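You operate a simulated robot arm through the tools that you are given. There is no shell and no other tool.

The job below is to be done with a simulated robot arm. You get a single attempt, and the scene is never put back.

## Task
Put the black machine in drive: brake off, blue rod to FAST and pinned there.
Fine: the green pin may rest in the green cup; brake off before the rod moves.

Only the result counts: the job must be done as asked and must still hold three seconds after the hand-in. Knocking over, shifting, dropping, spilling or breaking anything else fails it.

## Robot
A 7-joint arm with a two-finger parallel gripper, fixed in place. Base frame: the origin is on the floor under the middle of its stand, x ahead of it, y to its left, z up. Lengths are in mm, angles in rad, forces in N, time in s.
With the tool pointing down near the work surface it reaches from about 340 to 860 mm from the base axis. Its first joint turns from -2.496 to 2.496 rad. Payload 3 kg.
The TCP is the grasp point between the finger pads, 30 mm short of the fingertips. In the tool frame z runs along the fingers and y along their closing line. The gripper opens to 94 mm. The fingers are 28 mm wide and 10 mm thick; the gripper's body (50 by 96 mm) begins 55 mm behind the TCP.
Orientation is told as [roll, pitch, yaw] about the base's x, y, z axes, in that order, counted from this pose: with the fingers straight down and closing along the base's y, the tool's x points along the base's -x, its y along +y and its z along -z.

## Interface
- The arm moves only by the tool servo_tool. Its argument "increments" is a list of rows, each a list of 7 numbers: the shift along the tool's x, y, z in units of 50 mm (1.0 is 50 mm), then the turn, a rotation vector about the tool's x, y, z in units of 5 degrees (1.0 is 5 degrees), then the opening, from 0 (shut) to 1 (fully open). In form: [[dx, dy, dz, rx, ry, rz, gripper], ...]. A call has 1 to 20 rows; each row shifts and turns the commanded pose from where the row before left it, along the tool's axes as they then stand. A call with a number of a shift or a turn outside -1 to 1 is refused whole. Each row takes 0.2 s and may step no farther than 50 mm and 0.15 rad from the row before; otherwise, or with a gripper value out of range, the whole call is refused. A pose out of reach is approached as far as the arm can. The call stops where the force on the tool passes 70 N (or 10 N more than at its start, if that is more) or the arm is blocked; 0.2 s more then pass. Each finger travels about 72 mm/s and halts on what it meets, pressing with about 37 N; the grip force reading is that of the motor and also rises with nothing between the fingers. The clock runs only during rows and for 0.2 s after the last one: add rows that do not move to give the fingers time. The reply holds the time, the measured pose of the TCP, the force on the tool along the base axes, the opening and the grip force, in the units named above and with some noise, with the torque about the TCP (base axes, N m) and any sound that the robot's microphone picked up, and new pictures: "pictures" is both (left out), scene, wrist or none.
- Cameras (640 x 400 px; columns grow to the right, rows downward): "scene" is fixed at [51.1, 649.3, 1356.2]; the picture's right is [-0.59, -0.81, 0.00], its down [-0.41, 0.30, -0.86] and it looks along [0.69, -0.51, -0.51] (base axes); focal length 344 px, centre (320, 200). "wrist" rides on the gripper at [76, 14, -102] in the tool frame; the picture's right is [-0.18, 0.98, 0.00], its down [-0.75, -0.14, -0.64] and it looks along [-0.63, -0.12, 0.77] (tool axes); focal length 243 px, centre (320, 200). There is no depth. A picture from a camera that has moved, and an enlarged one, comes with that camera's place and axes in the base frame and with its lens.
- inspect(camera, box): a new picture of the part [left, top, right, bottom] of that camera's present view, enlarged. It takes no simulated time.
- job_done(): hands the job in; it is judged then, once.

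Places have to be worked out from the pictures, the camera data and where the tool is seen. Open the gripper and draw the arm clear of the work before you hand the job in, unless the task says otherwise.

The tools are called after "Call:" as name(argument=value, ...) on one line, values as JSON. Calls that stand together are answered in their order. servo_tool: Moves the arm, as the interface text tells. Its arguments: {"type":"object","properties":{"increments":{"type":"array"},"pictures":{"type":"string","enum":["both","scene","wrist","none"]}},"required":["increments"]} The other tools are called the same way: inspect (camera, box) takes an enlarged picture of a part of a camera's view; job_done () hands the job in.

At the start:

```text
time_s: 0.0
position: [535.6, 17.3, 1015.4]
tool_rot: [0.0, 0.001, -0.001]
ft_force: [0.0, -0.8, 0.1]
ft_torque: [-0.01, -0.01, 0.02]
grip_width: 94.1
gripper_force: 0.1
```

scene: 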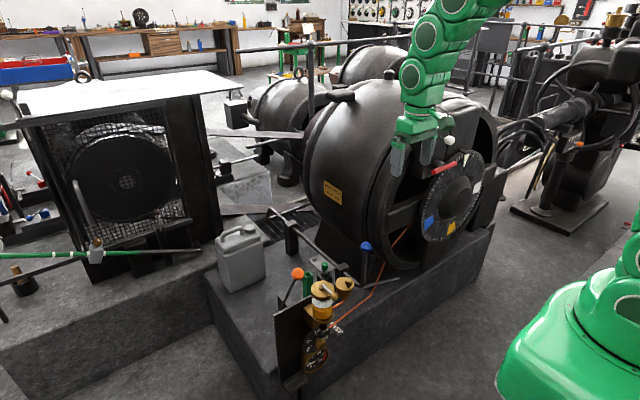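
wrist: 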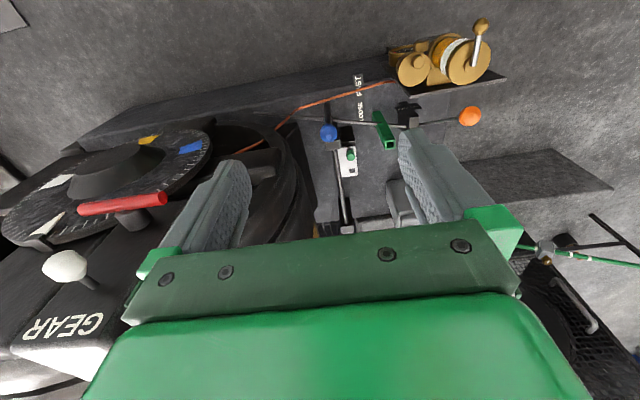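

I start by looking closely at the machine controls in both cameras: blue rod, green pin, orange knob, red handle, and labels.

Call:
inspect(camera="scene", box=[240, 200, 420, 390])

Call:
inspect(camera="wrist", box=[280, 60, 500, 240])

Call:
inspect(camera="scene", box=[300, 100, 520, 260])

Call:
inspect(camera="wrist", box=[0, 110, 320, 400])

```text
2.11 times, centred on (330, 295) of scene
camera zoom: at [51.1, 649.3, 1356.2], right [-0.59, -0.81, 0.0], down [-0.41, 0.3, -0.86], along [0.69, -0.51, -0.51], focal length 724 px, centre (299, 0)
```

zoom: 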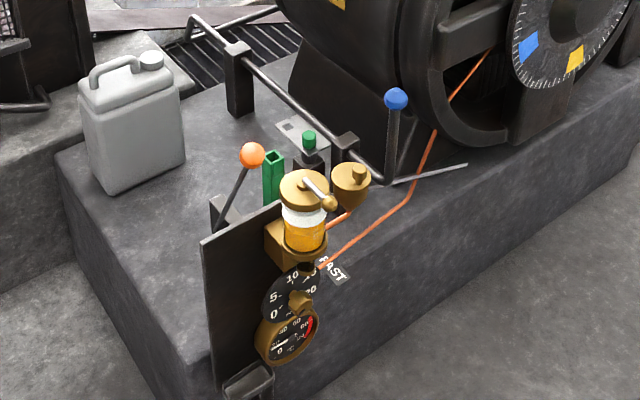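

```text
2.22 times, centred on (390, 150) of wrist
camera zoom: at [457.9, 31.8, 1118.7], right [0.18, 0.98, 0.0], down [0.75, -0.14, 0.64], along [0.63, -0.12, -0.77], focal length 539 px, centre (164, 311)
```

zoom: 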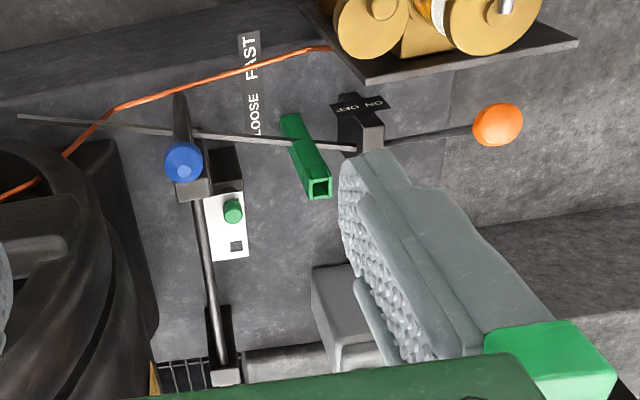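

```text
2.50 times, centred on (410, 180) of scene
camera zoom: at [51.1, 649.3, 1356.2], right [-0.59, -0.81, 0.0], down [-0.41, 0.3, -0.86], along [0.69, -0.51, -0.51], focal length 859 px, centre (95, 250)
```

zoom: 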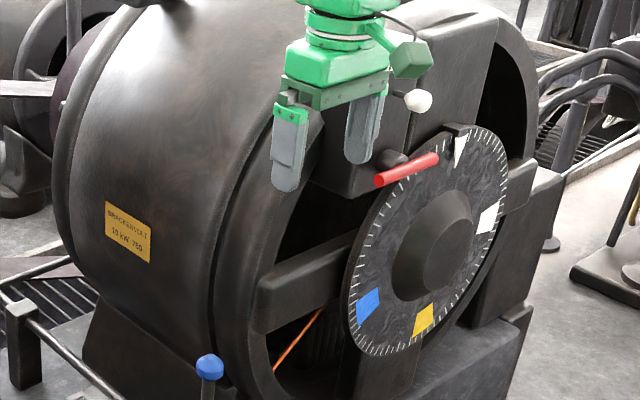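

```text
1.38 times, centred on (160, 255) of wrist
camera zoom: at [457.9, 31.8, 1118.7], right [0.18, 0.98, 0.0], down [0.75, -0.14, 0.64], along [0.63, -0.12, -0.77], focal length 335 px, centre (541, 124)
```

zoom: 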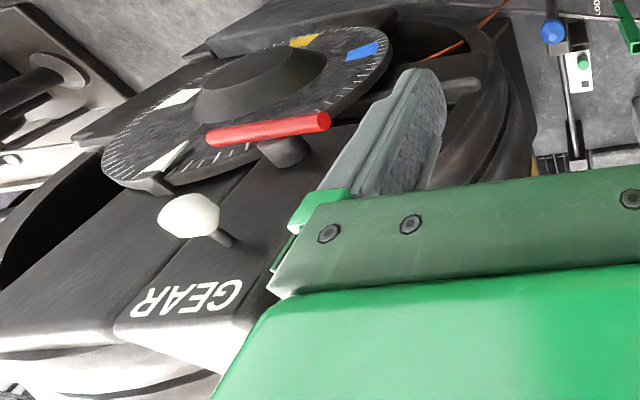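

The controls are on the plinth at about x 650–830, y 0–270. By triangulation the blue knob is near (667, 9, 660), the orange knob near (671, 268, 682), the green pin near (825, 55, 485) and the cup top near (790, 157, 525). I move the wrist camera closer for a better look, staying well above everything.

Call:
servo_tool(increments=[[-0.05, 0.275, 0.783, 0, 0, 0, 1], [-0.05, 0.275, 0.783, 0, 0, 0, 1], [-0.05, 0.275, 0.783, 0, 0, 0, 1], [-0.05, 0.275, 0.783, 0, 0, 0, 1], [-0.05, 0.275, 0.783, 0, 0, 0, 1], [0, 0, 0, 0, 0, 0, 1]], pictures="both")

```text
time_s: 1.4
position: [547.0, 88.9, 819.7]
tool_rot: [0.0, 0.0, 0.001]
ft_force: [-0.1, 0.0, 0.7]
ft_torque: [0.04, -0.03, 0.02]
grip_width: 94.2
gripper_force: 0.1
camera wrist: at [469.6, 103.7, 923.6], right [0.18, 0.98, 0.0], down [0.75, -0.14, 0.64], along [0.63, -0.12, -0.77], focal length 243 px, centre (320, 200)
```

scene: 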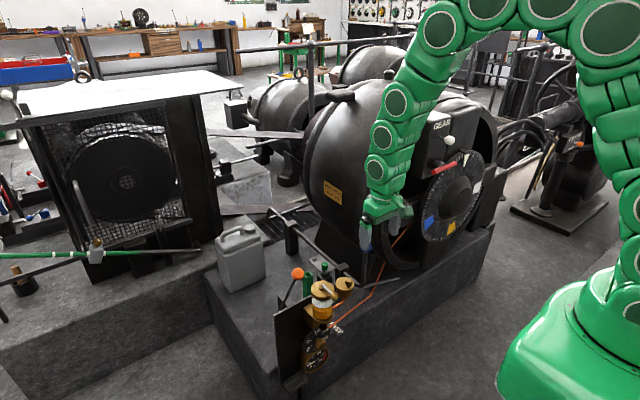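
wrist: 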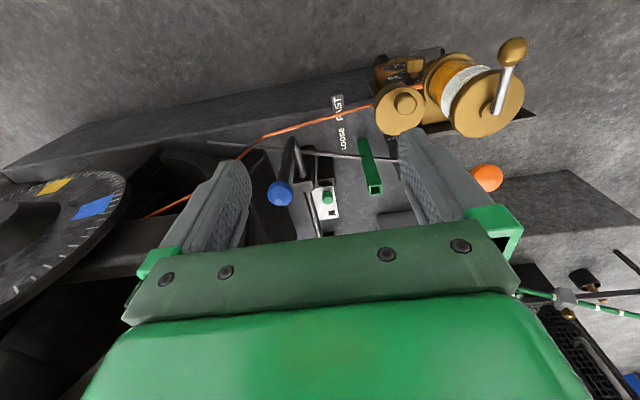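

Call:
inspect(camera="wrist", box=[240, 80, 420, 240])

Call:
inspect(camera="wrist", box=[340, 20, 560, 220])

Call:
inspect(camera="scene", box=[270, 230, 400, 350])

```text
2.50 times, centred on (330, 160) of wrist
camera zoom: at [469.6, 103.7, 923.6], right [0.18, 0.98, 0.0], down [0.75, -0.14, 0.64], along [0.63, -0.12, -0.77], focal length 606 px, centre (295, 300)
```

zoom: 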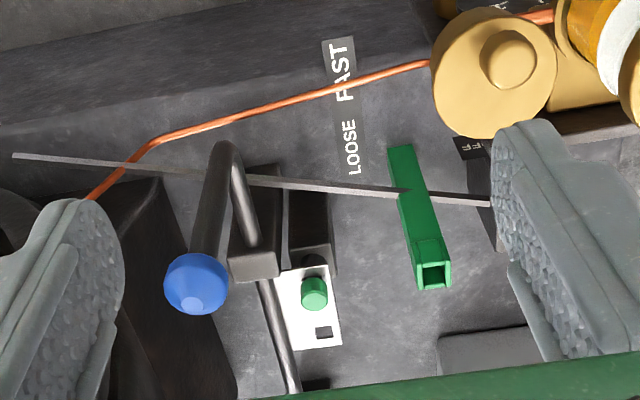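

```text
2.00 times, centred on (450, 120) of wrist
camera zoom: at [469.6, 103.7, 923.6], right [0.18, 0.98, 0.0], down [0.75, -0.14, 0.64], along [0.63, -0.12, -0.77], focal length 485 px, centre (60, 360)
```

zoom: 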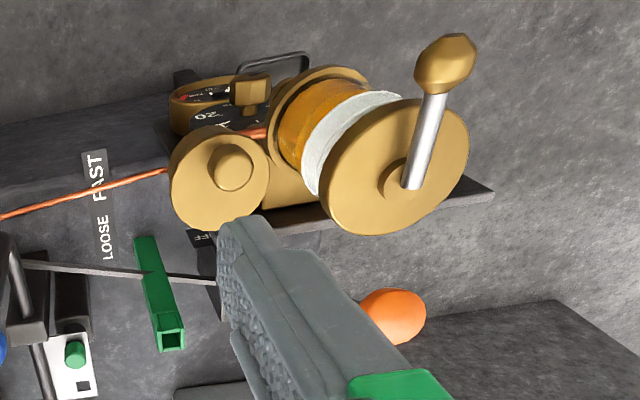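

```text
3.33 times, centred on (335, 290) of scene
camera zoom: at [51.1, 649.3, 1356.2], right [-0.59, -0.81, 0.0], down [-0.41, 0.3, -0.86], along [0.69, -0.51, -0.51], focal length 1146 px, centre (270, -100)
```

zoom: 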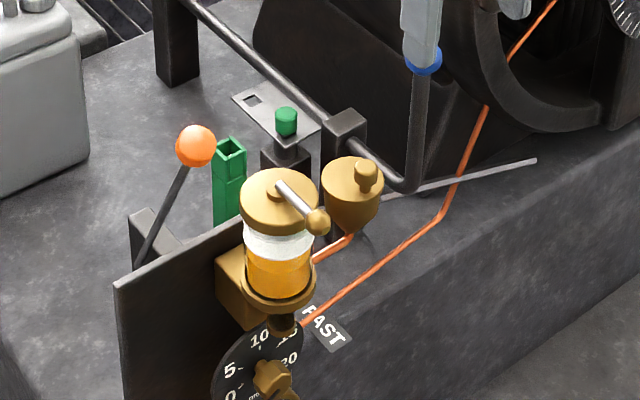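

The blue rod is a sliding L-shaft along x. It carries a white plate with two holes, and the green pin is in the near (LOOSE) hole over a post. FAST means pulling the rod toward the robot (-x). I now move over the brake lever to read its label and geometry.

Call:
servo_tool(increments=[[-0.452, 0.644, -0.04, 0, 0, 0, 1], [-0.452, 0.644, -0.04, 0, 0, 0, 1], [-0.452, 0.644, -0.04, 0, 0, 0, 1], [-0.452, 0.644, -0.04, 0, 0, 0, 1], [-0.452, 0.644, -0.04, 0, 0, 0, 1], [0, 0, 0, 0, 0, 0, 1]], pictures="both")

```text
time_s: 2.8
position: [661.1, 251.2, 830.2]
tool_rot: [0.0, 0.0, 0.002]
ft_force: [-0.6, 0.5, 0.1]
ft_torque: [0.01, -0.01, -0.03]
grip_width: 93.8
gripper_force: 0.1
camera wrist: at [583.2, 265.3, 934.1], right [0.18, 0.98, 0.0], down [0.75, -0.14, 0.64], along [0.63, -0.12, -0.77], focal length 243 px, centre (320, 200)
```

scene: 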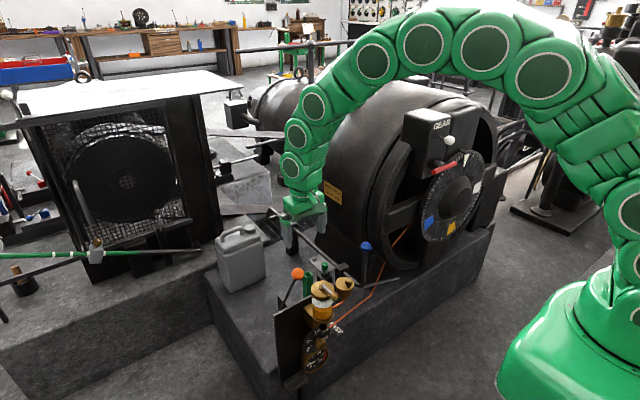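
wrist: 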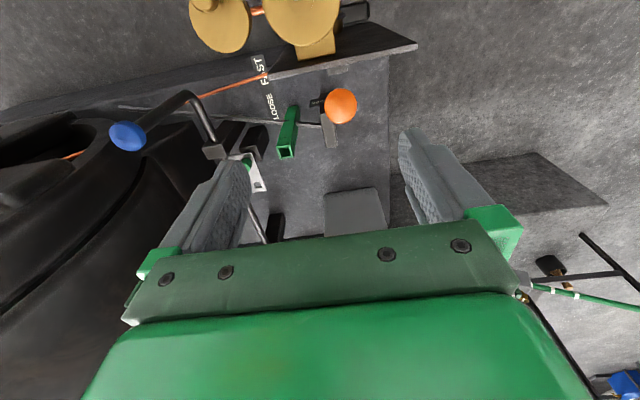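

Call:
inspect(camera="wrist", box=[240, 50, 400, 180])

Call:
inspect(camera="scene", box=[270, 230, 400, 350])

```text
3.08 times, centred on (320, 115) of wrist
camera zoom: at [583.2, 265.3, 934.1], right [0.18, 0.98, 0.0], down [0.75, -0.14, 0.64], along [0.63, -0.12, -0.77], focal length 746 px, centre (320, 462)
```

zoom: 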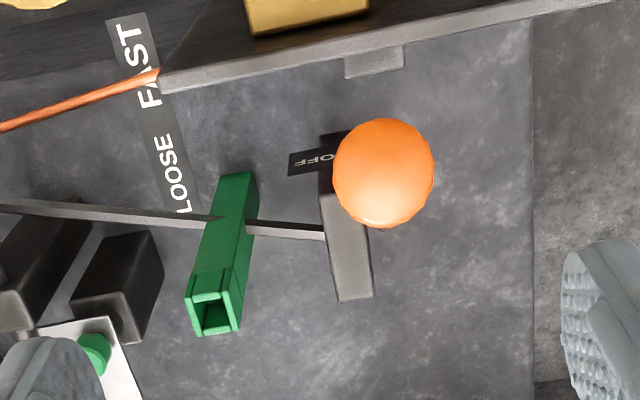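

```text
3.33 times, centred on (335, 290) of scene
camera zoom: at [51.1, 649.3, 1356.2], right [-0.59, -0.81, 0.0], down [-0.41, 0.3, -0.86], along [0.69, -0.51, -0.51], focal length 1146 px, centre (270, -100)
```

zoom: 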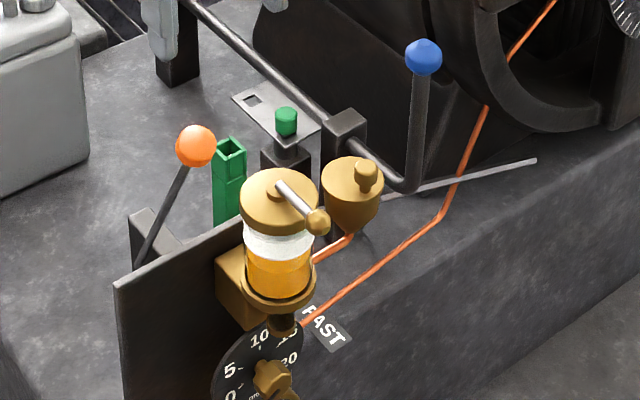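

The orange knob is at about (669, 270, 686), above a panel whose top edge is at x≈648, z≈598. The label under it seems to run ON (+y) to OFF (-y), so I shift for an unobstructed view of the label and lever base.

Call:
servo_tool(increments=[[0.567, -0.44, 0.4, 0, 0, 0, 1], [0.567, -0.44, 0.4, 0, 0, 0, 1], [0.567, -0.44, 0.4, 0, 0, 0, 1], [0, 0, 0, 0, 0, 0, 1]], pictures="wrist")

Call:
inspect(camera="wrist", box=[280, 80, 440, 200])

```text
time_s: 3.8
position: [575.3, 180.8, 770.2]
tool_rot: [0.001, 0.0, 0.002]
ft_force: [-0.5, 0.0, 0.1]
ft_torque: [0.01, 0.04, -0.05]
grip_width: 93.9
gripper_force: 0.0
camera wrist: at [497.4, 195.3, 873.6], right [0.18, 0.98, 0.0], down [0.75, -0.14, 0.64], along [0.63, -0.12, -0.77], focal length 243 px, centre (320, 200)
```

wrist: 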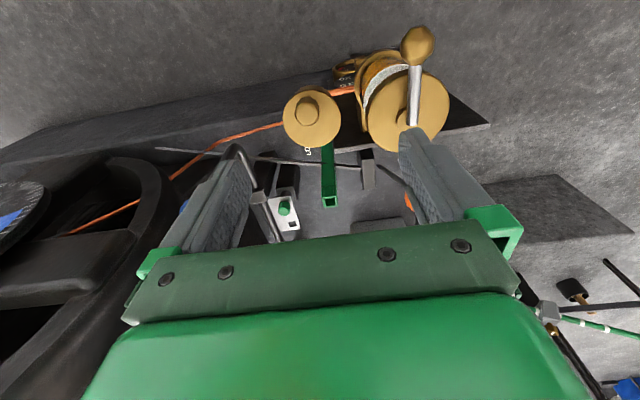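

```text
3.33 times, centred on (360, 140) of wrist
camera zoom: at [497.4, 195.3, 873.6], right [0.18, 0.98, 0.0], down [0.75, -0.14, 0.64], along [0.63, -0.12, -0.77], focal length 809 px, centre (187, 400)
```

zoom: 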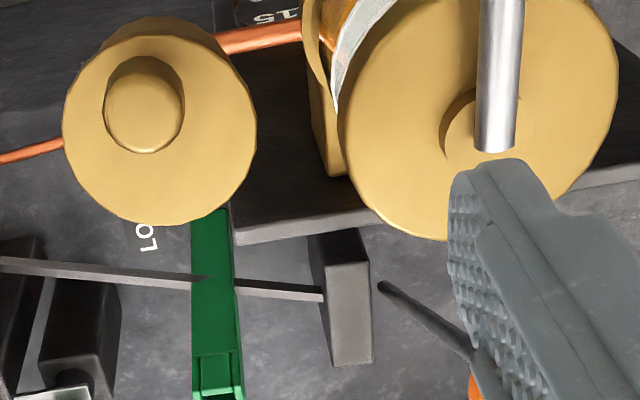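

The lever base works out near (791, 265, 425), so the lever appears to lie in the x–z plane and lean toward the robot. The label isn't readable from here, so I go back up with y offset to read it without the knob in the way.

Call:
servo_tool(increments=[[-0.573, 0.08, -0.4, 0, 0, 0, 1], [-0.573, 0.08, -0.4, 0, 0, 0, 1], [-0.573, 0.08, -0.4, 0, 0, 0, 1], [0, 0, 0, 0, 0, 0, 1]], pictures="wrist")

Call:
inspect(camera="wrist", box=[310, 60, 420, 150])

```text
time_s: 4.8
position: [663.2, 191.4, 828.9]
tool_rot: [0.0, 0.0, 0.0]
ft_force: [0.3, -0.8, -0.3]
ft_torque: [0.01, 0.05, -0.02]
grip_width: 94.0
gripper_force: 0.0
camera wrist: at [586.0, 204.9, 933.1], right [0.18, 0.98, 0.0], down [0.75, -0.14, 0.64], along [0.63, -0.12, -0.77], focal length 243 px, centre (320, 200)
```

wrist: 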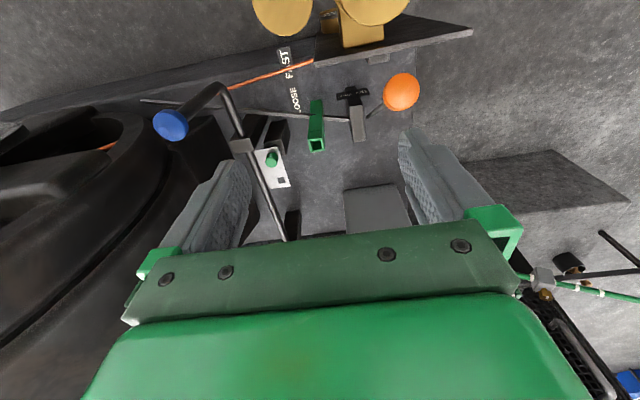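

```text
4.44 times, centred on (365, 105) of wrist
camera zoom: at [586.0, 204.9, 933.1], right [0.18, 0.98, 0.0], down [0.75, -0.14, 0.64], along [0.63, -0.12, -0.77], focal length 1078 px, centre (120, 622)
```

zoom: 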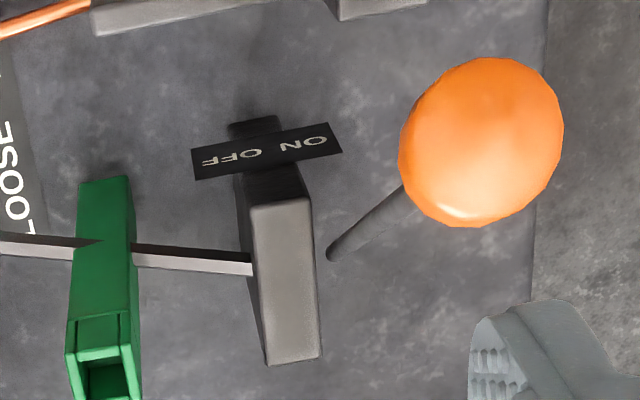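

The ON/OFF plate is vertical on the front of the brake post (ON at +y, OFF at -y), and the lever sits on the post's +y side. To find out how it swings I look from the +y side, so I move there and yaw the tool 75°.

Call:
servo_tool(increments=[[-0.268, 0.836, 0.3, 0, 0, 0, 1], [-0.268, 0.836, 0.3, 0, 0, 0, 1], [-0.268, 0.836, 0.3, 0, 0, 0, 1], [-0.268, 0.836, 0.3, 0, 0, 0, 1], [-0.268, 0.836, 0.3, 0, 0, 0, 1], [0, 0, 0, 0, 0, 1, 1], [0, 0, 0, 0, 0, 1, 1], [0, 0, 0, 0, 0, 1, 1], [0, 0, 0, 0, 0, 1, 1], [0, 0, 0, 0, 0, 1, 1], [0, 0, 0, 0, 0, 1, 1], [0, 0, 0, 0, 0, 1, 1], [0, 0, 0, 0, 0, 1, 1], [0, 0, 0, 0, 0, 1, 1], [0, 0, 0, 0, 0, 1, 1], [0, 0, 0, 0, 0, 1, 1], [0, 0, 0, 0, 0, 1, 1], [0, 0, 0, 0, 0, 1, 1], [0, 0, 0, 0, 0, 1, 1], [0, 0, 0, 0, 0, 1, 1]], pictures="both")

```text
time_s: 9.0
position: [727.8, 402.9, 754.5]
tool_rot: [0.0, 0.002, -1.309]
ft_force: [0.2, -0.4, 0.7]
ft_torque: [-0.02, 0.0, 0.02]
grip_width: 94.1
gripper_force: 0.0
camera wrist: at [721.3, 480.0, 857.7], right [1.0, 0.08, 0.0], down [0.06, -0.76, 0.64], along [0.05, -0.64, -0.77], focal length 243 px, centre (320, 200)
```

scene: 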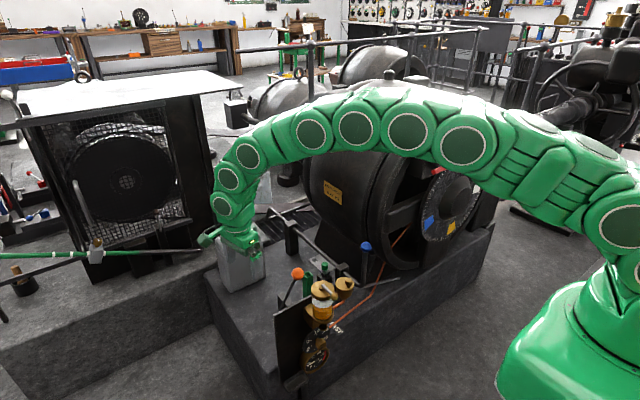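
wrist: 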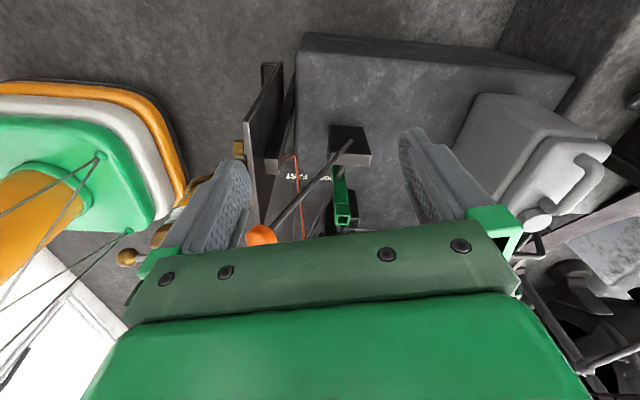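

Call:
inspect(camera="wrist", box=[240, 100, 420, 250])

Call:
inspect(camera="scene", box=[270, 230, 400, 350])

```text
2.67 times, centred on (330, 175) of wrist
camera zoom: at [721.3, 480.0, 857.7], right [1.0, 0.08, 0.0], down [0.06, -0.76, 0.64], along [0.05, -0.64, -0.77], focal length 647 px, centre (293, 267)
```

zoom: 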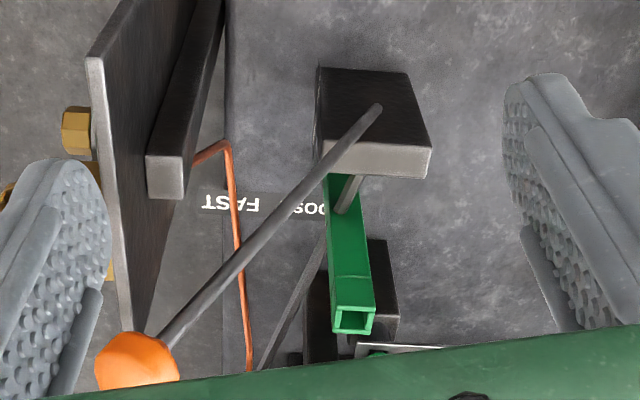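

```text
3.33 times, centred on (335, 290) of scene
camera zoom: at [51.1, 649.3, 1356.2], right [-0.59, -0.81, 0.0], down [-0.41, 0.3, -0.86], along [0.69, -0.51, -0.51], focal length 1146 px, centre (270, -100)
```

zoom: 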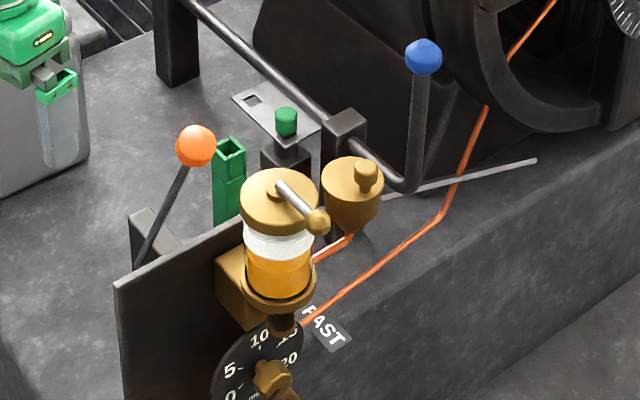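

From this side it is clear that the lever pivots on the post's +y face about a y-axis. It leans about 25° toward the robot (ON), so OFF should be the swing away in +x. I'll turn back to yaw 0 and go above the knob, so the fingers can close along y and the knob can pivot between the pads.

Call:
servo_tool(increments=[[0, 0, 0, 0, 0, -1, 1], [0, 0, 0, 0, 0, -1, 1], [0, 0, 0, 0, 0, -1, 1], [0, 0, 0, 0, 0, -1, 1], [0, 0, 0, 0, 0, -1, 1], [0, 0, 0, 0, 0, -1, 1], [0, 0, 0, 0, 0, -1, 1], [0, 0, 0, 0, 0, -1, 1], [0, 0, 0, 0, 0, -1, 1], [0, 0, 0, 0, 0, -1, 1], [0, 0, 0, 0, 0, -1, 1], [0, 0, 0, 0, 0, -1, 1], [0, 0, 0, 0, 0, -1, 1], [0, 0, 0, 0, 0, -1, 1], [0, 0, 0, 0, 0, -1, 1], [0.29, -0.665, -0.225, 0, 0, 0, 1], [0.29, -0.665, -0.225, 0, 0, 0, 1], [0.29, -0.665, -0.225, 0, 0, 0, 1], [0.29, -0.665, -0.225, 0, 0, 0, 1], [0, 0, 0, 0, 0, 0, 1]], pictures="both")

```text
time_s: 13.2
position: [669.2, 267.7, 799.5]
tool_rot: [-0.001, -0.002, 0.002]
ft_force: [-0.3, 0.7, 0.1]
ft_torque: [-0.04, -0.03, -0.02]
grip_width: 93.7
gripper_force: 0.1
camera wrist: at [593.3, 281.6, 903.0], right [0.18, 0.98, 0.0], down [0.75, -0.14, 0.64], along [0.63, -0.12, -0.77], focal length 243 px, centre (320, 200)
```

scene: 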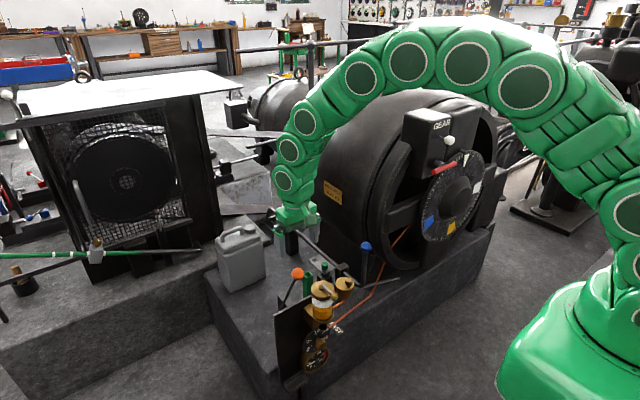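
wrist: 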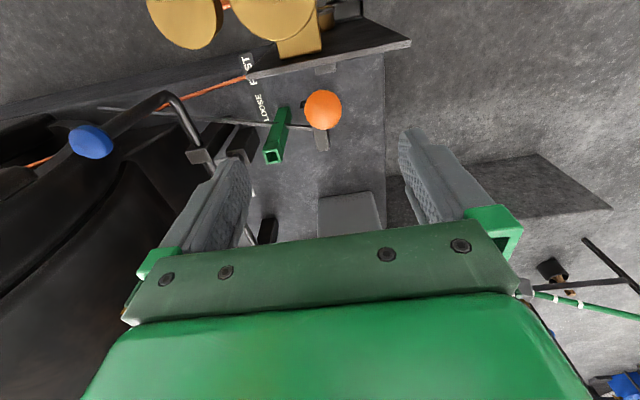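

The knob projects to (670, 269.5, 685), directly under the TCP. I descend to straddle it and then close gently on it.

Call:
servo_tool(increments=[[0, 0.03, 0.74, 0, 0, 0, 1], [0, 0, 0.74, 0, 0, 0, 1], [0, 0, 0.74, 0, 0, 0, 1], [0, 0, 0, 0, 0, 0, 1]], pictures="both")

```text
time_s: 14.2
position: [671.4, 270.7, 687.0]
tool_rot: [0.0, -0.001, 0.0]
ft_force: [0.3, -0.1, -0.2]
ft_torque: [-0.02, -0.01, -0.01]
grip_width: 94.2
gripper_force: 0.0
camera wrist: at [593.3, 284.7, 790.1], right [0.18, 0.98, 0.0], down [0.75, -0.14, 0.64], along [0.63, -0.12, -0.77], focal length 243 px, centre (320, 200)
```

scene: 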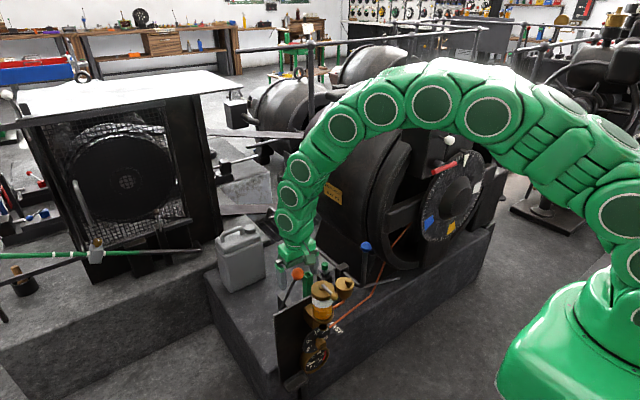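
wrist: 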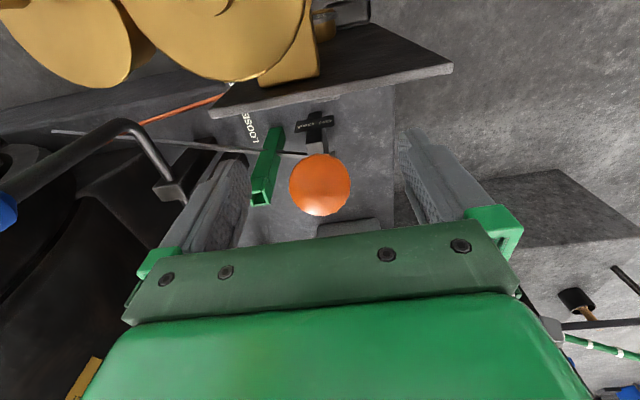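

The knob sits right at the grasp point. I close the fingers on it.

Call:
servo_tool(increments=[[0, 0, 0, 0, 0, 0, 0.3], [0, 0, 0, 0, 0, 0, 0.3], [0, 0, 0, 0, 0, 0, 0.3], [0, 0, 0, 0, 0, 0, 0.3]], pictures="wrist")

```text
time_s: 15.2
position: [670.4, 271.2, 685.8]
tool_rot: [0.0, 0.0, -0.001]
ft_force: [-0.7, -11.6, 0.9]
ft_torque: [-0.07, -0.03, -0.07]
grip_width: 32.6
gripper_force: 45.1
camera wrist: at [593.2, 284.4, 790.3], right [0.18, 0.98, 0.0], down [0.75, -0.14, 0.64], along [0.63, -0.12, -0.77], focal length 243 px, centre (320, 200)
```

wrist: 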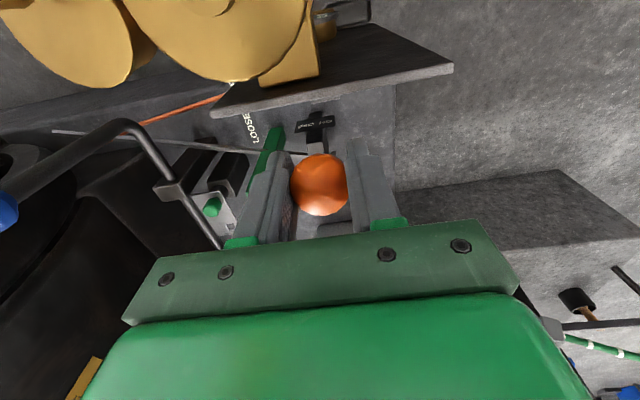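

Gripped at 32.6 mm, with a small side force, so I trim y by about 1 mm. I then test a small move along the expected arc (+x and slightly up) to check that the lever yields.

Call:
servo_tool(increments=[[-0.09, -0.025, -0.042, 0, 0, 0, 0.3], [-0.09, 0, -0.042, 0, 0, 0, 0.3], [0, 0, 0, 0, 0, 0, 0.3]], pictures="wrist")

```text
time_s: 16.0
position: [680.4, 270.7, 690.5]
tool_rot: [0.0, 0.001, 0.002]
ft_force: [2.4, 13.2, -14.9]
ft_torque: [0.06, 1.14, 0.07]
grip_width: 32.8
gripper_force: 45.3
camera wrist: at [602.5, 284.2, 794.6], right [0.18, 0.98, 0.0], down [0.75, -0.14, 0.64], along [0.63, -0.12, -0.77], focal length 243 px, centre (320, 200)
```

wrist: 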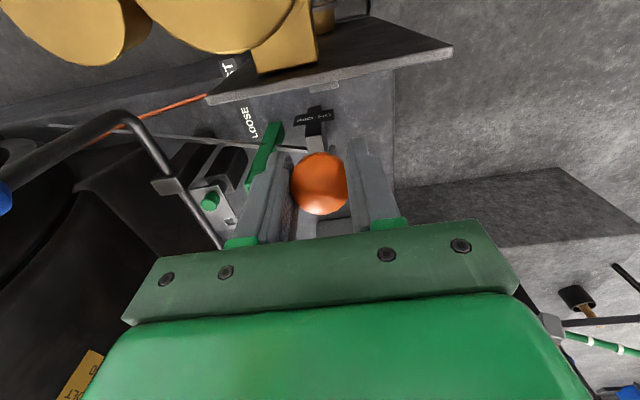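

The lever follows easily (about 2 N in x), so +x is its free direction. I continue along the arc with small y and z trims.

Call:
servo_tool(increments=[[-0.2, 0.012, -0.045, 0, 0, 0, 0.3], [-0.2, 0, -0.05, 0, 0, 0, 0.3], [0, 0, 0, 0, 0, 0, 0.3]], pictures="none")

```text
time_s: 16.8
position: [700.0, 270.3, 697.0]
tool_rot: [0.001, 0.0, 0.0]
ft_force: [-11.7, -13.7, 26.4]
ft_torque: [-0.18, 0.62, -0.01]
grip_width: 32.7
gripper_force: 44.9
```

The z force is now +26 N, so the tool is slightly low on the arc. I raise a bit more and continue toward x=730.

Call:
servo_tool(increments=[[-0.1, -0.007, -0.06, 0, 0, 0, 0.3], [-0.2, 0, -0.066, 0, 0, 0, 0.3], [-0.2, 0, -0.06, 0, 0, 0, 0.3], [-0.1, 0, -0.028, 0, 0, 0, 0.3], [0, 0, 0, 0, 0, 0, 0.3]], pictures="wrist")

```text
time_s: 18.0
position: [728.5, 269.7, 708.9]
tool_rot: [0.0, 0.001, 0.002]
ft_force: [2.2, 2.9, -22.3]
ft_torque: [-0.05, 0.91, -0.01]
grip_width: 32.8
gripper_force: 44.8
camera wrist: at [651.3, 284.3, 811.7], right [0.18, 0.98, 0.0], down [0.75, -0.14, 0.64], along [0.63, -0.12, -0.77], focal length 243 px, centre (320, 200)
```

wrist: 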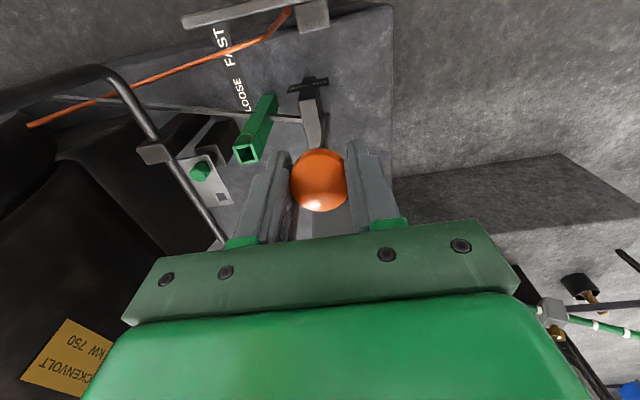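

Tracking well. The lever is about 14° from vertical, and I continue to about x=760.

Call:
servo_tool(increments=[[-0.2, 0, -0.03, 0, 0, 0, 0.3], [-0.2, 0, -0.035, 0, 0, 0, 0.3], [-0.2, 0, -0.03, 0, 0, 0, 0.3], [0, 0, 0, 0, 0, 0, 0.3]], pictures="none")

```text
time_s: 19.0
position: [760.6, 269.3, 715.4]
tool_rot: [0.002, -0.002, 0.001]
ft_force: [-6.4, -13.1, 20.9]
ft_torque: [-0.25, 0.86, 0.01]
grip_width: 32.9
gripper_force: 44.9
```

Force is still low. I continue to about x=790 with a shallow rise.

Call:
servo_tool(increments=[[-0.2, 0.008, -0.03, 0, 0, 0, 0.3], [-0.2, 0, -0.03, 0, 0, 0, 0.3], [-0.2, 0, -0.02, 0, 0, 0, 0.3], [0, 0, 0, 0, 0, 0, 0.3]], pictures="wrist")

```text
time_s: 20.0
position: [791.5, 269.8, 714.7]
tool_rot: [-0.002, -0.001, 0.001]
ft_force: [-2.3, -23.1, -2.2]
ft_torque: [-0.2, 0.65, 0.03]
grip_width: 32.8
gripper_force: 45.0
camera wrist: at [714.1, 284.5, 819.7], right [0.18, 0.98, 0.0], down [0.75, -0.14, 0.64], along [0.63, -0.12, -0.77], focal length 243 px, centre (320, 200)
```

wrist: 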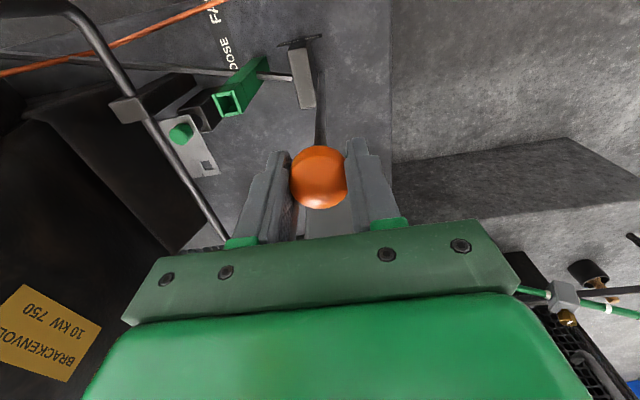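

The lever is now about vertical and the forces stay small. I continue along the descending side of the arc, watching force and reach.

Call:
servo_tool(increments=[[-0.2, -0.01, 0, 0, 0, 0, 0.3], [-0.2, 0, 0.01, 0, 0, 0, 0.3], [0, 0, 0, 0, 0, 0, 0.3]], pictures="none")

```text
time_s: 20.8
position: [811.5, 269.2, 716.6]
tool_rot: [0.0, 0.001, 0.0]
ft_force: [-4.7, -21.9, 3.5]
ft_torque: [-0.2, 1.25, -0.02]
grip_width: 32.6
gripper_force: 44.6
```

Still free at x=811. I continue to about x=840, lowering slightly.

Call:
servo_tool(increments=[[-0.2, -0.015, 0.01, 0, 0, 0, 0.3], [-0.2, 0, 0.015, 0, 0, 0, 0.3], [-0.2, 0, 0.025, 0, 0, 0, 0.3], [0, 0, 0, 0, 0, 0, 0.3]], pictures="wrist")

```text
time_s: 21.8
position: [841.6, 269.1, 713.3]
tool_rot: [0.002, -0.002, 0.003]
ft_force: [0.5, 2.0, -1.3]
ft_torque: [0.08, -0.07, -0.05]
grip_width: 32.7
gripper_force: 45.4
camera wrist: at [763.3, 284.1, 817.2], right [0.18, 0.98, 0.0], down [0.75, -0.14, 0.64], along [0.63, -0.12, -0.77], focal length 243 px, centre (320, 200)
```

wrist: 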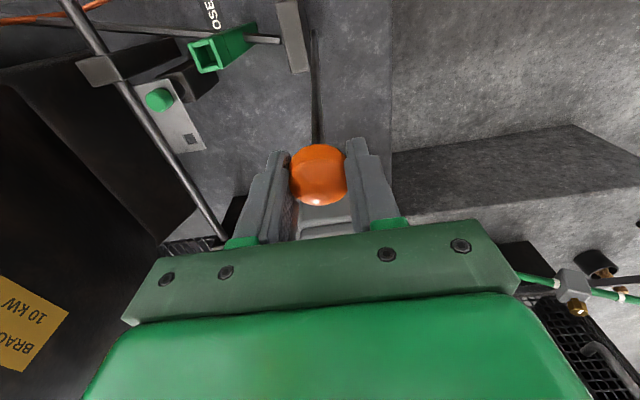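

Still tracking (x=841, forces near zero), with no stop felt yet. I continue another 25 mm.

Call:
servo_tool(increments=[[-0.2, 0, 0.03, 0, 0, 0, 0.3], [-0.2, 0, 0.035, 0, 0, 0, 0.3], [-0.1, 0, 0.025, 0, 0, 0, 0.3], [0, 0, 0, 0, 0, 0, 0.3]], pictures="wrist")

```text
time_s: 22.8
position: [864.2, 268.6, 710.3]
tool_rot: [0.001, 0.0, 0.0]
ft_force: [-1.0, 11.3, 5.0]
ft_torque: [0.12, 0.54, -0.03]
grip_width: 32.6
gripper_force: 44.4
camera wrist: at [787.6, 284.1, 813.0], right [0.18, 0.98, 0.0], down [0.75, -0.14, 0.64], along [0.63, -0.12, -0.77], focal length 243 px, centre (320, 200)
```

wrist: 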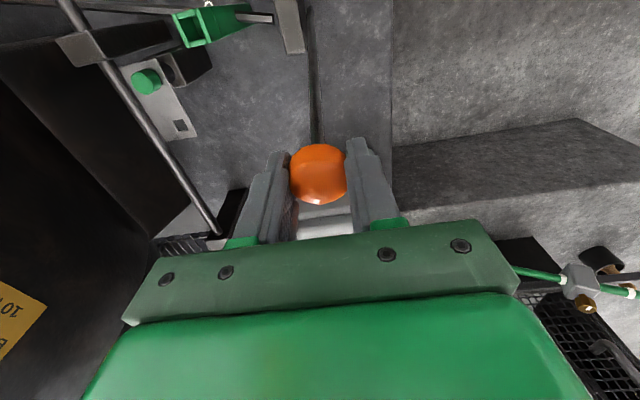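

Still free at x=864 and the arm still reaches. I continue along the arc toward x=890.

Call:
servo_tool(increments=[[-0.2, -0.008, 0.045, 0, 0, 0, 0.3], [-0.2, 0, 0.055, 0, 0, 0, 0.3], [-0.1, 0, 0.035, 0, 0, 0, 0.3], [0, 0, 0, 0, 0, 0, 0.3]], pictures="both")

```text
time_s: 23.6
position: [876.3, 271.9, 704.7]
tool_rot: [-0.001, 0.009, 0.006]
ft_force: [-26.0, -7.9, 19.4]
ft_torque: [-0.2, 1.34, -0.17]
grip_width: 34.5
gripper_force: 44.4
out of reach, approached as far as the arm can: row 2
stopped in row 4: the force on the tool passed its limit at 76 N (the readings are from after the stop); the commanded pose is now the measured one
camera wrist: at [800.3, 284.5, 809.9], right [0.18, 0.98, 0.0], down [0.76, -0.14, 0.64], along [0.63, -0.12, -0.77], focal length 243 px, centre (320, 200)
```

scene: 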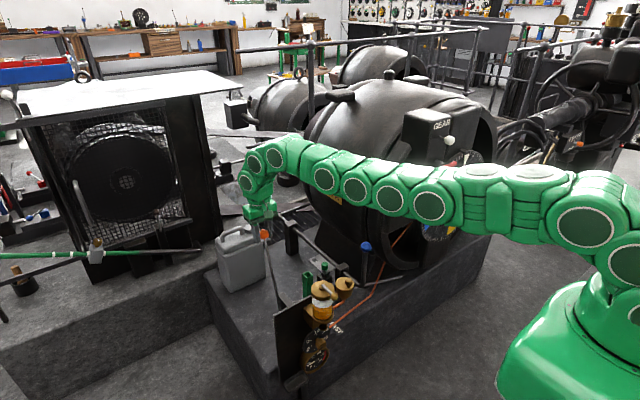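
wrist: 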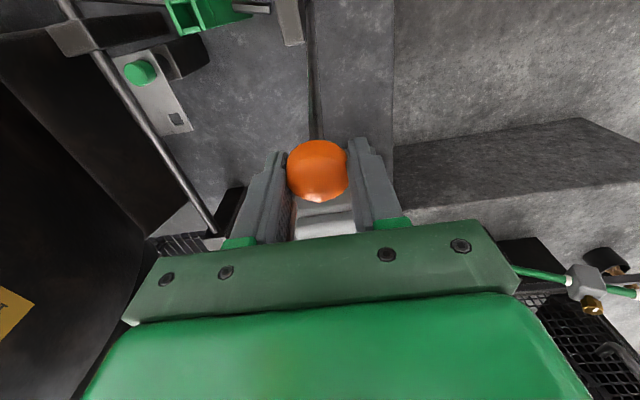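

The arm hit its tool-down reach limit near x=880 with the lever about 15° past vertical, and it is not clear that this is the lever's own stop. I tilt the tool forward about the closing axis, which the knob can pivot around freely, to gain reach.

Call:
servo_tool(increments=[[0, 0, 0, 0, -1, 0, 0.3], [0, 0, 0, 0, -1, 0, 0.3], [0, 0, 0, 0, -1, 0, 0.3], [0, 0, 0, 0, -1, 0, 0.3], [0, 0, 0, 0, -1, 0, 0.3], [0, 0, 0, 0, -1, 0, 0.3], [0, 0, 0, 0, 0, 0, 0.3]], pictures="both")

```text
time_s: 25.2
position: [877.2, 270.7, 705.5]
tool_rot: [-0.003, -0.519, 0.002]
ft_force: [0.9, 0.8, -0.6]
ft_torque: [0.0, -0.02, 0.01]
grip_width: 28.5
gripper_force: 0.8
camera wrist: at [758.9, 284.5, 757.8], right [0.16, 0.98, 0.09], down [0.34, -0.14, 0.93], along [0.93, -0.12, -0.35], focal length 243 px, centre (320, 200)
```

scene: 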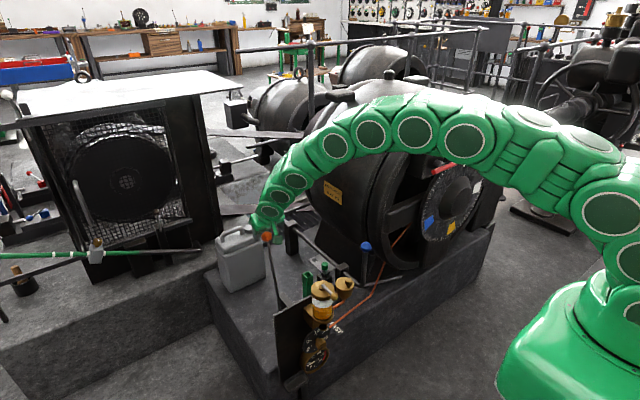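
wrist: 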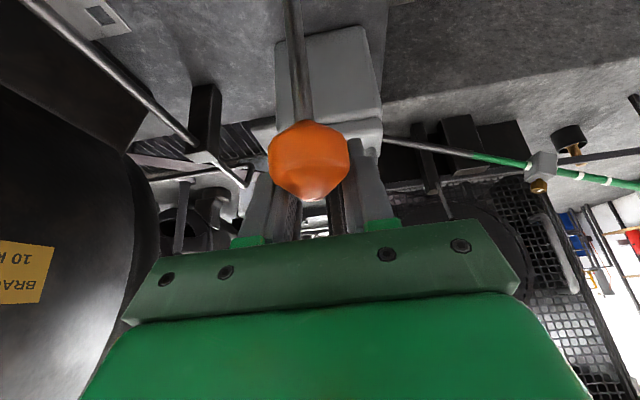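

The fingers closed to 28 mm, so the knob has slipped out of the pads. I check where the lever stands now with a close scene view.

Call:
inspect(camera="scene", box=[220, 200, 350, 320])

Call:
inspect(camera="wrist", box=[220, 80, 420, 240])

```text
3.33 times, centred on (285, 260) of scene
camera zoom: at [51.1, 649.3, 1356.2], right [-0.59, -0.81, 0.0], down [-0.41, 0.3, -0.86], along [0.69, -0.51, -0.51], focal length 1146 px, centre (437, 0)
```

zoom: 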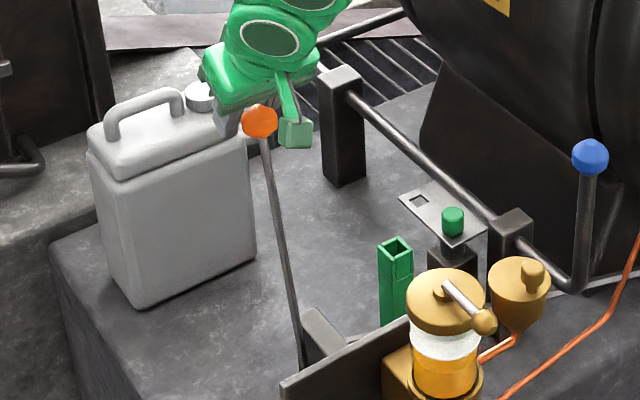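

```text
2.50 times, centred on (320, 160) of wrist
camera zoom: at [758.9, 284.5, 757.8], right [0.16, 0.98, 0.09], down [0.34, -0.14, 0.93], along [0.93, -0.12, -0.35], focal length 606 px, centre (320, 300)
```

zoom: 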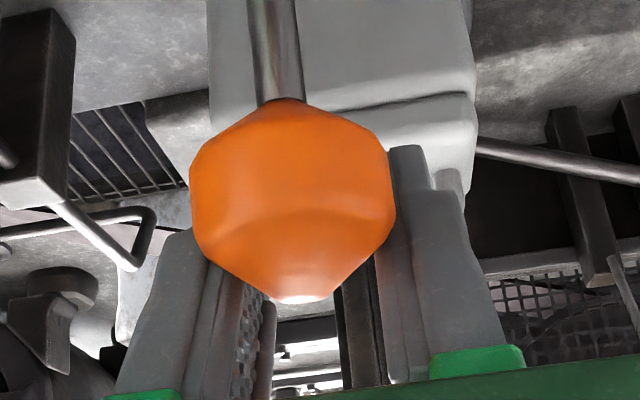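

The knob now rests at about x=845, z=709, roughly 9° past vertical. I open, lift clear, back off and level the tool. Then I can check for remaining travel by pushing from behind.

Call:
servo_tool(increments=[[0, 0, 0, 0, 0, 0, 0.9], [0, 0, 0, 0, 0, 0, 0.9], [0, 0, 0, 0, 0, 0, 0.9], [0, 0, 0, 0, 0, 0, 0.9], [-0.5, 0, -0.866, 0, 0, 0, 0.9], [-0.5, 0, -0.866, 0, 0, 0, 0.9], [0.554, 0, -0.32, 0, 0, 0, 0.9], [0.554, 0, -0.32, 0, 0, 0, 0.9], [0, 0, 0, 0, 1, 0, 0.9], [0, 0, 0, 0, 1, 0, 0.9], [0, 0, 0, 0, 1, 0, 0.9], [0, 0, 0, 0, 1, 0, 0.9], [0, 0, 0, 0, 1, 0, 0.9], [0, 0, 0, 0, 1, 0, 0.9], [0, 0, 0, 0, 0, 0, 0.9]], pictures="both")

```text
time_s: 28.4
position: [814.5, 270.3, 807.3]
tool_rot: [-0.002, 0.005, 0.003]
ft_force: [-0.8, 0.1, -0.5]
ft_torque: [0.03, -0.02, -0.03]
grip_width: 84.7
gripper_force: 0.0
camera wrist: at [737.0, 284.1, 910.4], right [0.18, 0.98, 0.0], down [0.76, -0.14, 0.64], along [0.63, -0.12, -0.77], focal length 243 px, centre (320, 200)
```

scene: 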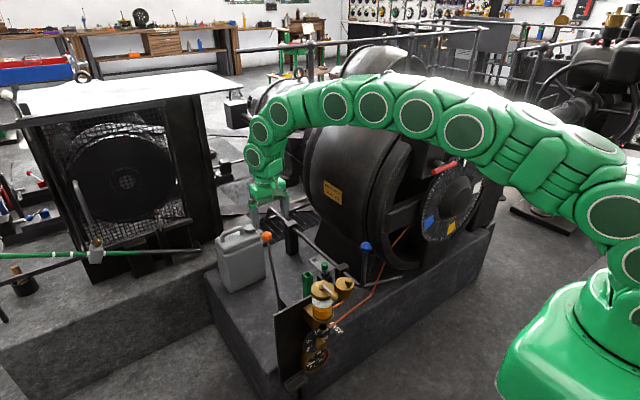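
wrist: 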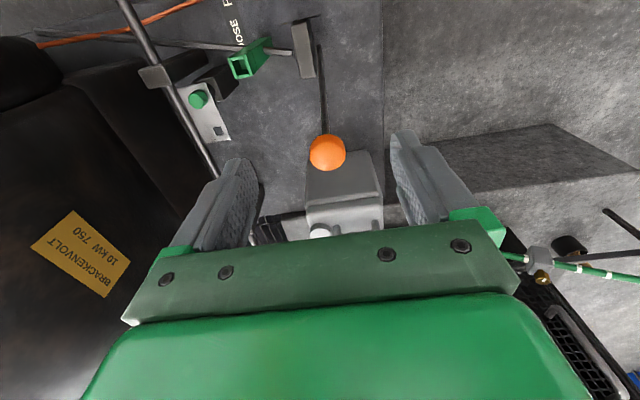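

The lever stays at about x=846. I close the fingers and come down behind the knob on the robot side. Then I nudge it forward in small steps to see whether it is at its stop.

Call:
servo_tool(increments=[[0.12, 0, 0, 0, 0, 0, 0], [0, 0, 0, 0, 0, 0, 0], [0, 0, 0, 0, 0, 0, 0], [0, 0, 0, 0, 0, 0, 0], [0, 0, 0.65, 0, 0, 0, 0], [0, 0, 0.65, 0, 0, 0, 0], [0, 0, 0.65, 0, 0, 0, 0], [0, 0, 0, 0, 0, 0, 0]], pictures="wrist")

```text
time_s: 30.2
position: [809.0, 270.5, 709.3]
tool_rot: [-0.001, 0.006, 0.004]
ft_force: [-0.7, 0.4, 0.2]
ft_torque: [0.01, 0.0, 0.02]
grip_width: 0.0
gripper_force: 33.1
camera wrist: at [731.5, 283.6, 814.0], right [0.18, 0.98, 0.0], down [0.76, -0.14, 0.64], along [0.63, -0.12, -0.77], focal length 243 px, centre (320, 200)
```

wrist: 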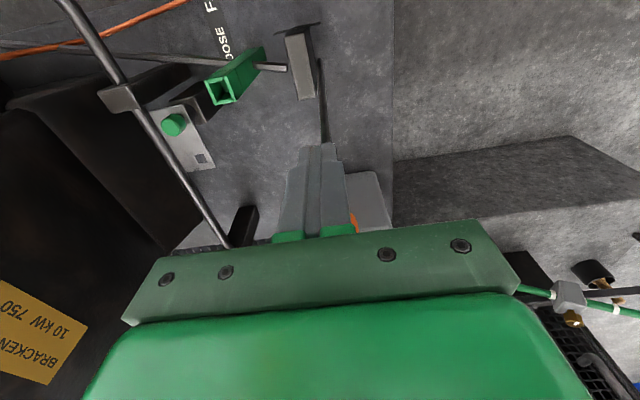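

No contact yet. I push forward in small steps and read the force.

Call:
servo_tool(increments=[[-0.1, 0, 0, 0, 0, 0, 0], [-0.1, 0, 0, 0, 0, 0, 0], [-0.06, 0, 0, 0, 0, 0, 0], [-0.06, 0, 0, 0, 0, 0, 0], [0, 0, 0, 0, 0, 0, 0]], pictures="wrist")

```text
time_s: 31.4
position: [824.6, 269.6, 709.1]
tool_rot: [-0.003, 0.005, 0.001]
ft_force: [-1.0, 0.1, 0.4]
ft_torque: [-0.02, 0.01, 0.0]
grip_width: 0.0
gripper_force: 33.2
camera wrist: at [747.3, 284.5, 813.3], right [0.18, 0.98, 0.0], down [0.76, -0.14, 0.64], along [0.63, -0.12, -0.77], focal length 243 px, centre (320, 200)
```

wrist: 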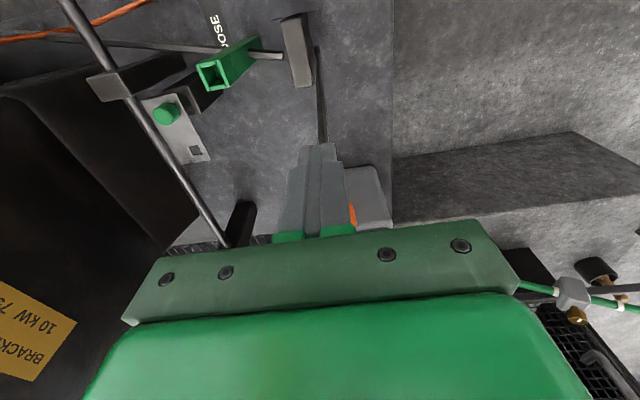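

The force stays near zero. I keep pushing in 5 mm steps.

Call:
servo_tool(increments=[[-0.1, 0, 0, 0, 0, 0, 0], [-0.1, 0, 0, 0, 0, 0, 0], [-0.1, 0, 0, 0, 0, 0, 0], [0, 0, 0, 0, 0, 0, 0]], pictures="both")

Call:
inspect(camera="scene", box=[220, 200, 350, 320])

```text
time_s: 32.4
position: [839.7, 269.9, 708.4]
tool_rot: [0.0, 0.008, 0.004]
ft_force: [-5.1, 2.2, -1.9]
ft_torque: [0.01, 0.01, 0.02]
grip_width: 0.0
gripper_force: 32.7
camera wrist: at [762.5, 284.2, 812.4], right [0.18, 0.98, 0.0], down [0.76, -0.14, 0.64], along [0.63, -0.12, -0.77], focal length 243 px, centre (320, 200)
```

scene: 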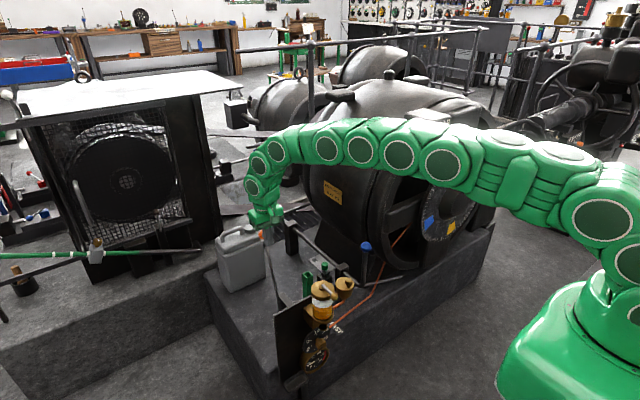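
wrist: 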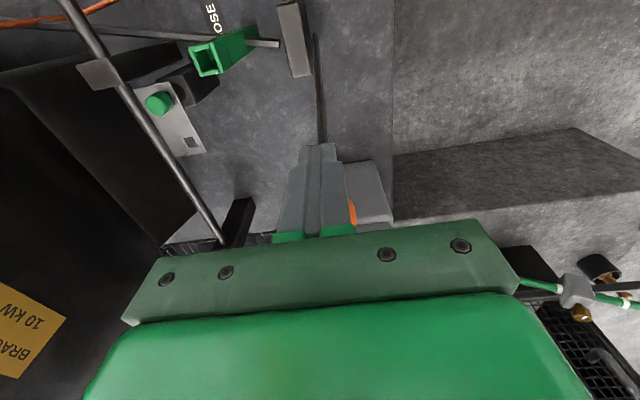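

```text
3.33 times, centred on (285, 260) of scene
camera zoom: at [51.1, 649.3, 1356.2], right [-0.59, -0.81, 0.0], down [-0.41, 0.3, -0.86], along [0.69, -0.51, -0.51], focal length 1146 px, centre (437, 0)
```

zoom: 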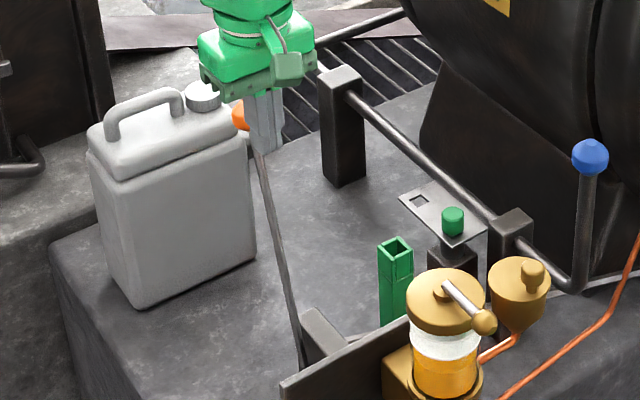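

The push is at about 5 N and the lever is still moving (knob about x=870). I continue in small steps, lowering slightly with the arc.

Call:
servo_tool(increments=[[-0.1, 0, 0.03, 0, 0, 0, 0], [-0.1, 0, 0.03, 0, 0, 0, 0], [-0.1, 0, 0.03, 0, 0, 0, 0], [-0.1, 0, 0.03, 0, 0, 0, 0], [0, 0, 0, 0, 0, 0, 0]], pictures="scene")

```text
time_s: 33.0
position: [840.8, 272.8, 704.7]
tool_rot: [-0.008, 0.025, 0.005]
ft_force: [-56.8, -10.3, -4.4]
ft_torque: [0.03, -1.64, -0.16]
grip_width: 0.0
gripper_force: 32.6
stopped in row 2: the force on the tool passed its limit at 79 N (the readings are from after the stop); the commanded pose is now the measured one
```

scene: 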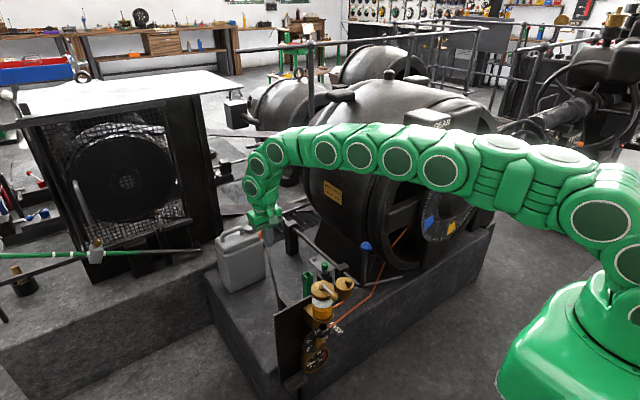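

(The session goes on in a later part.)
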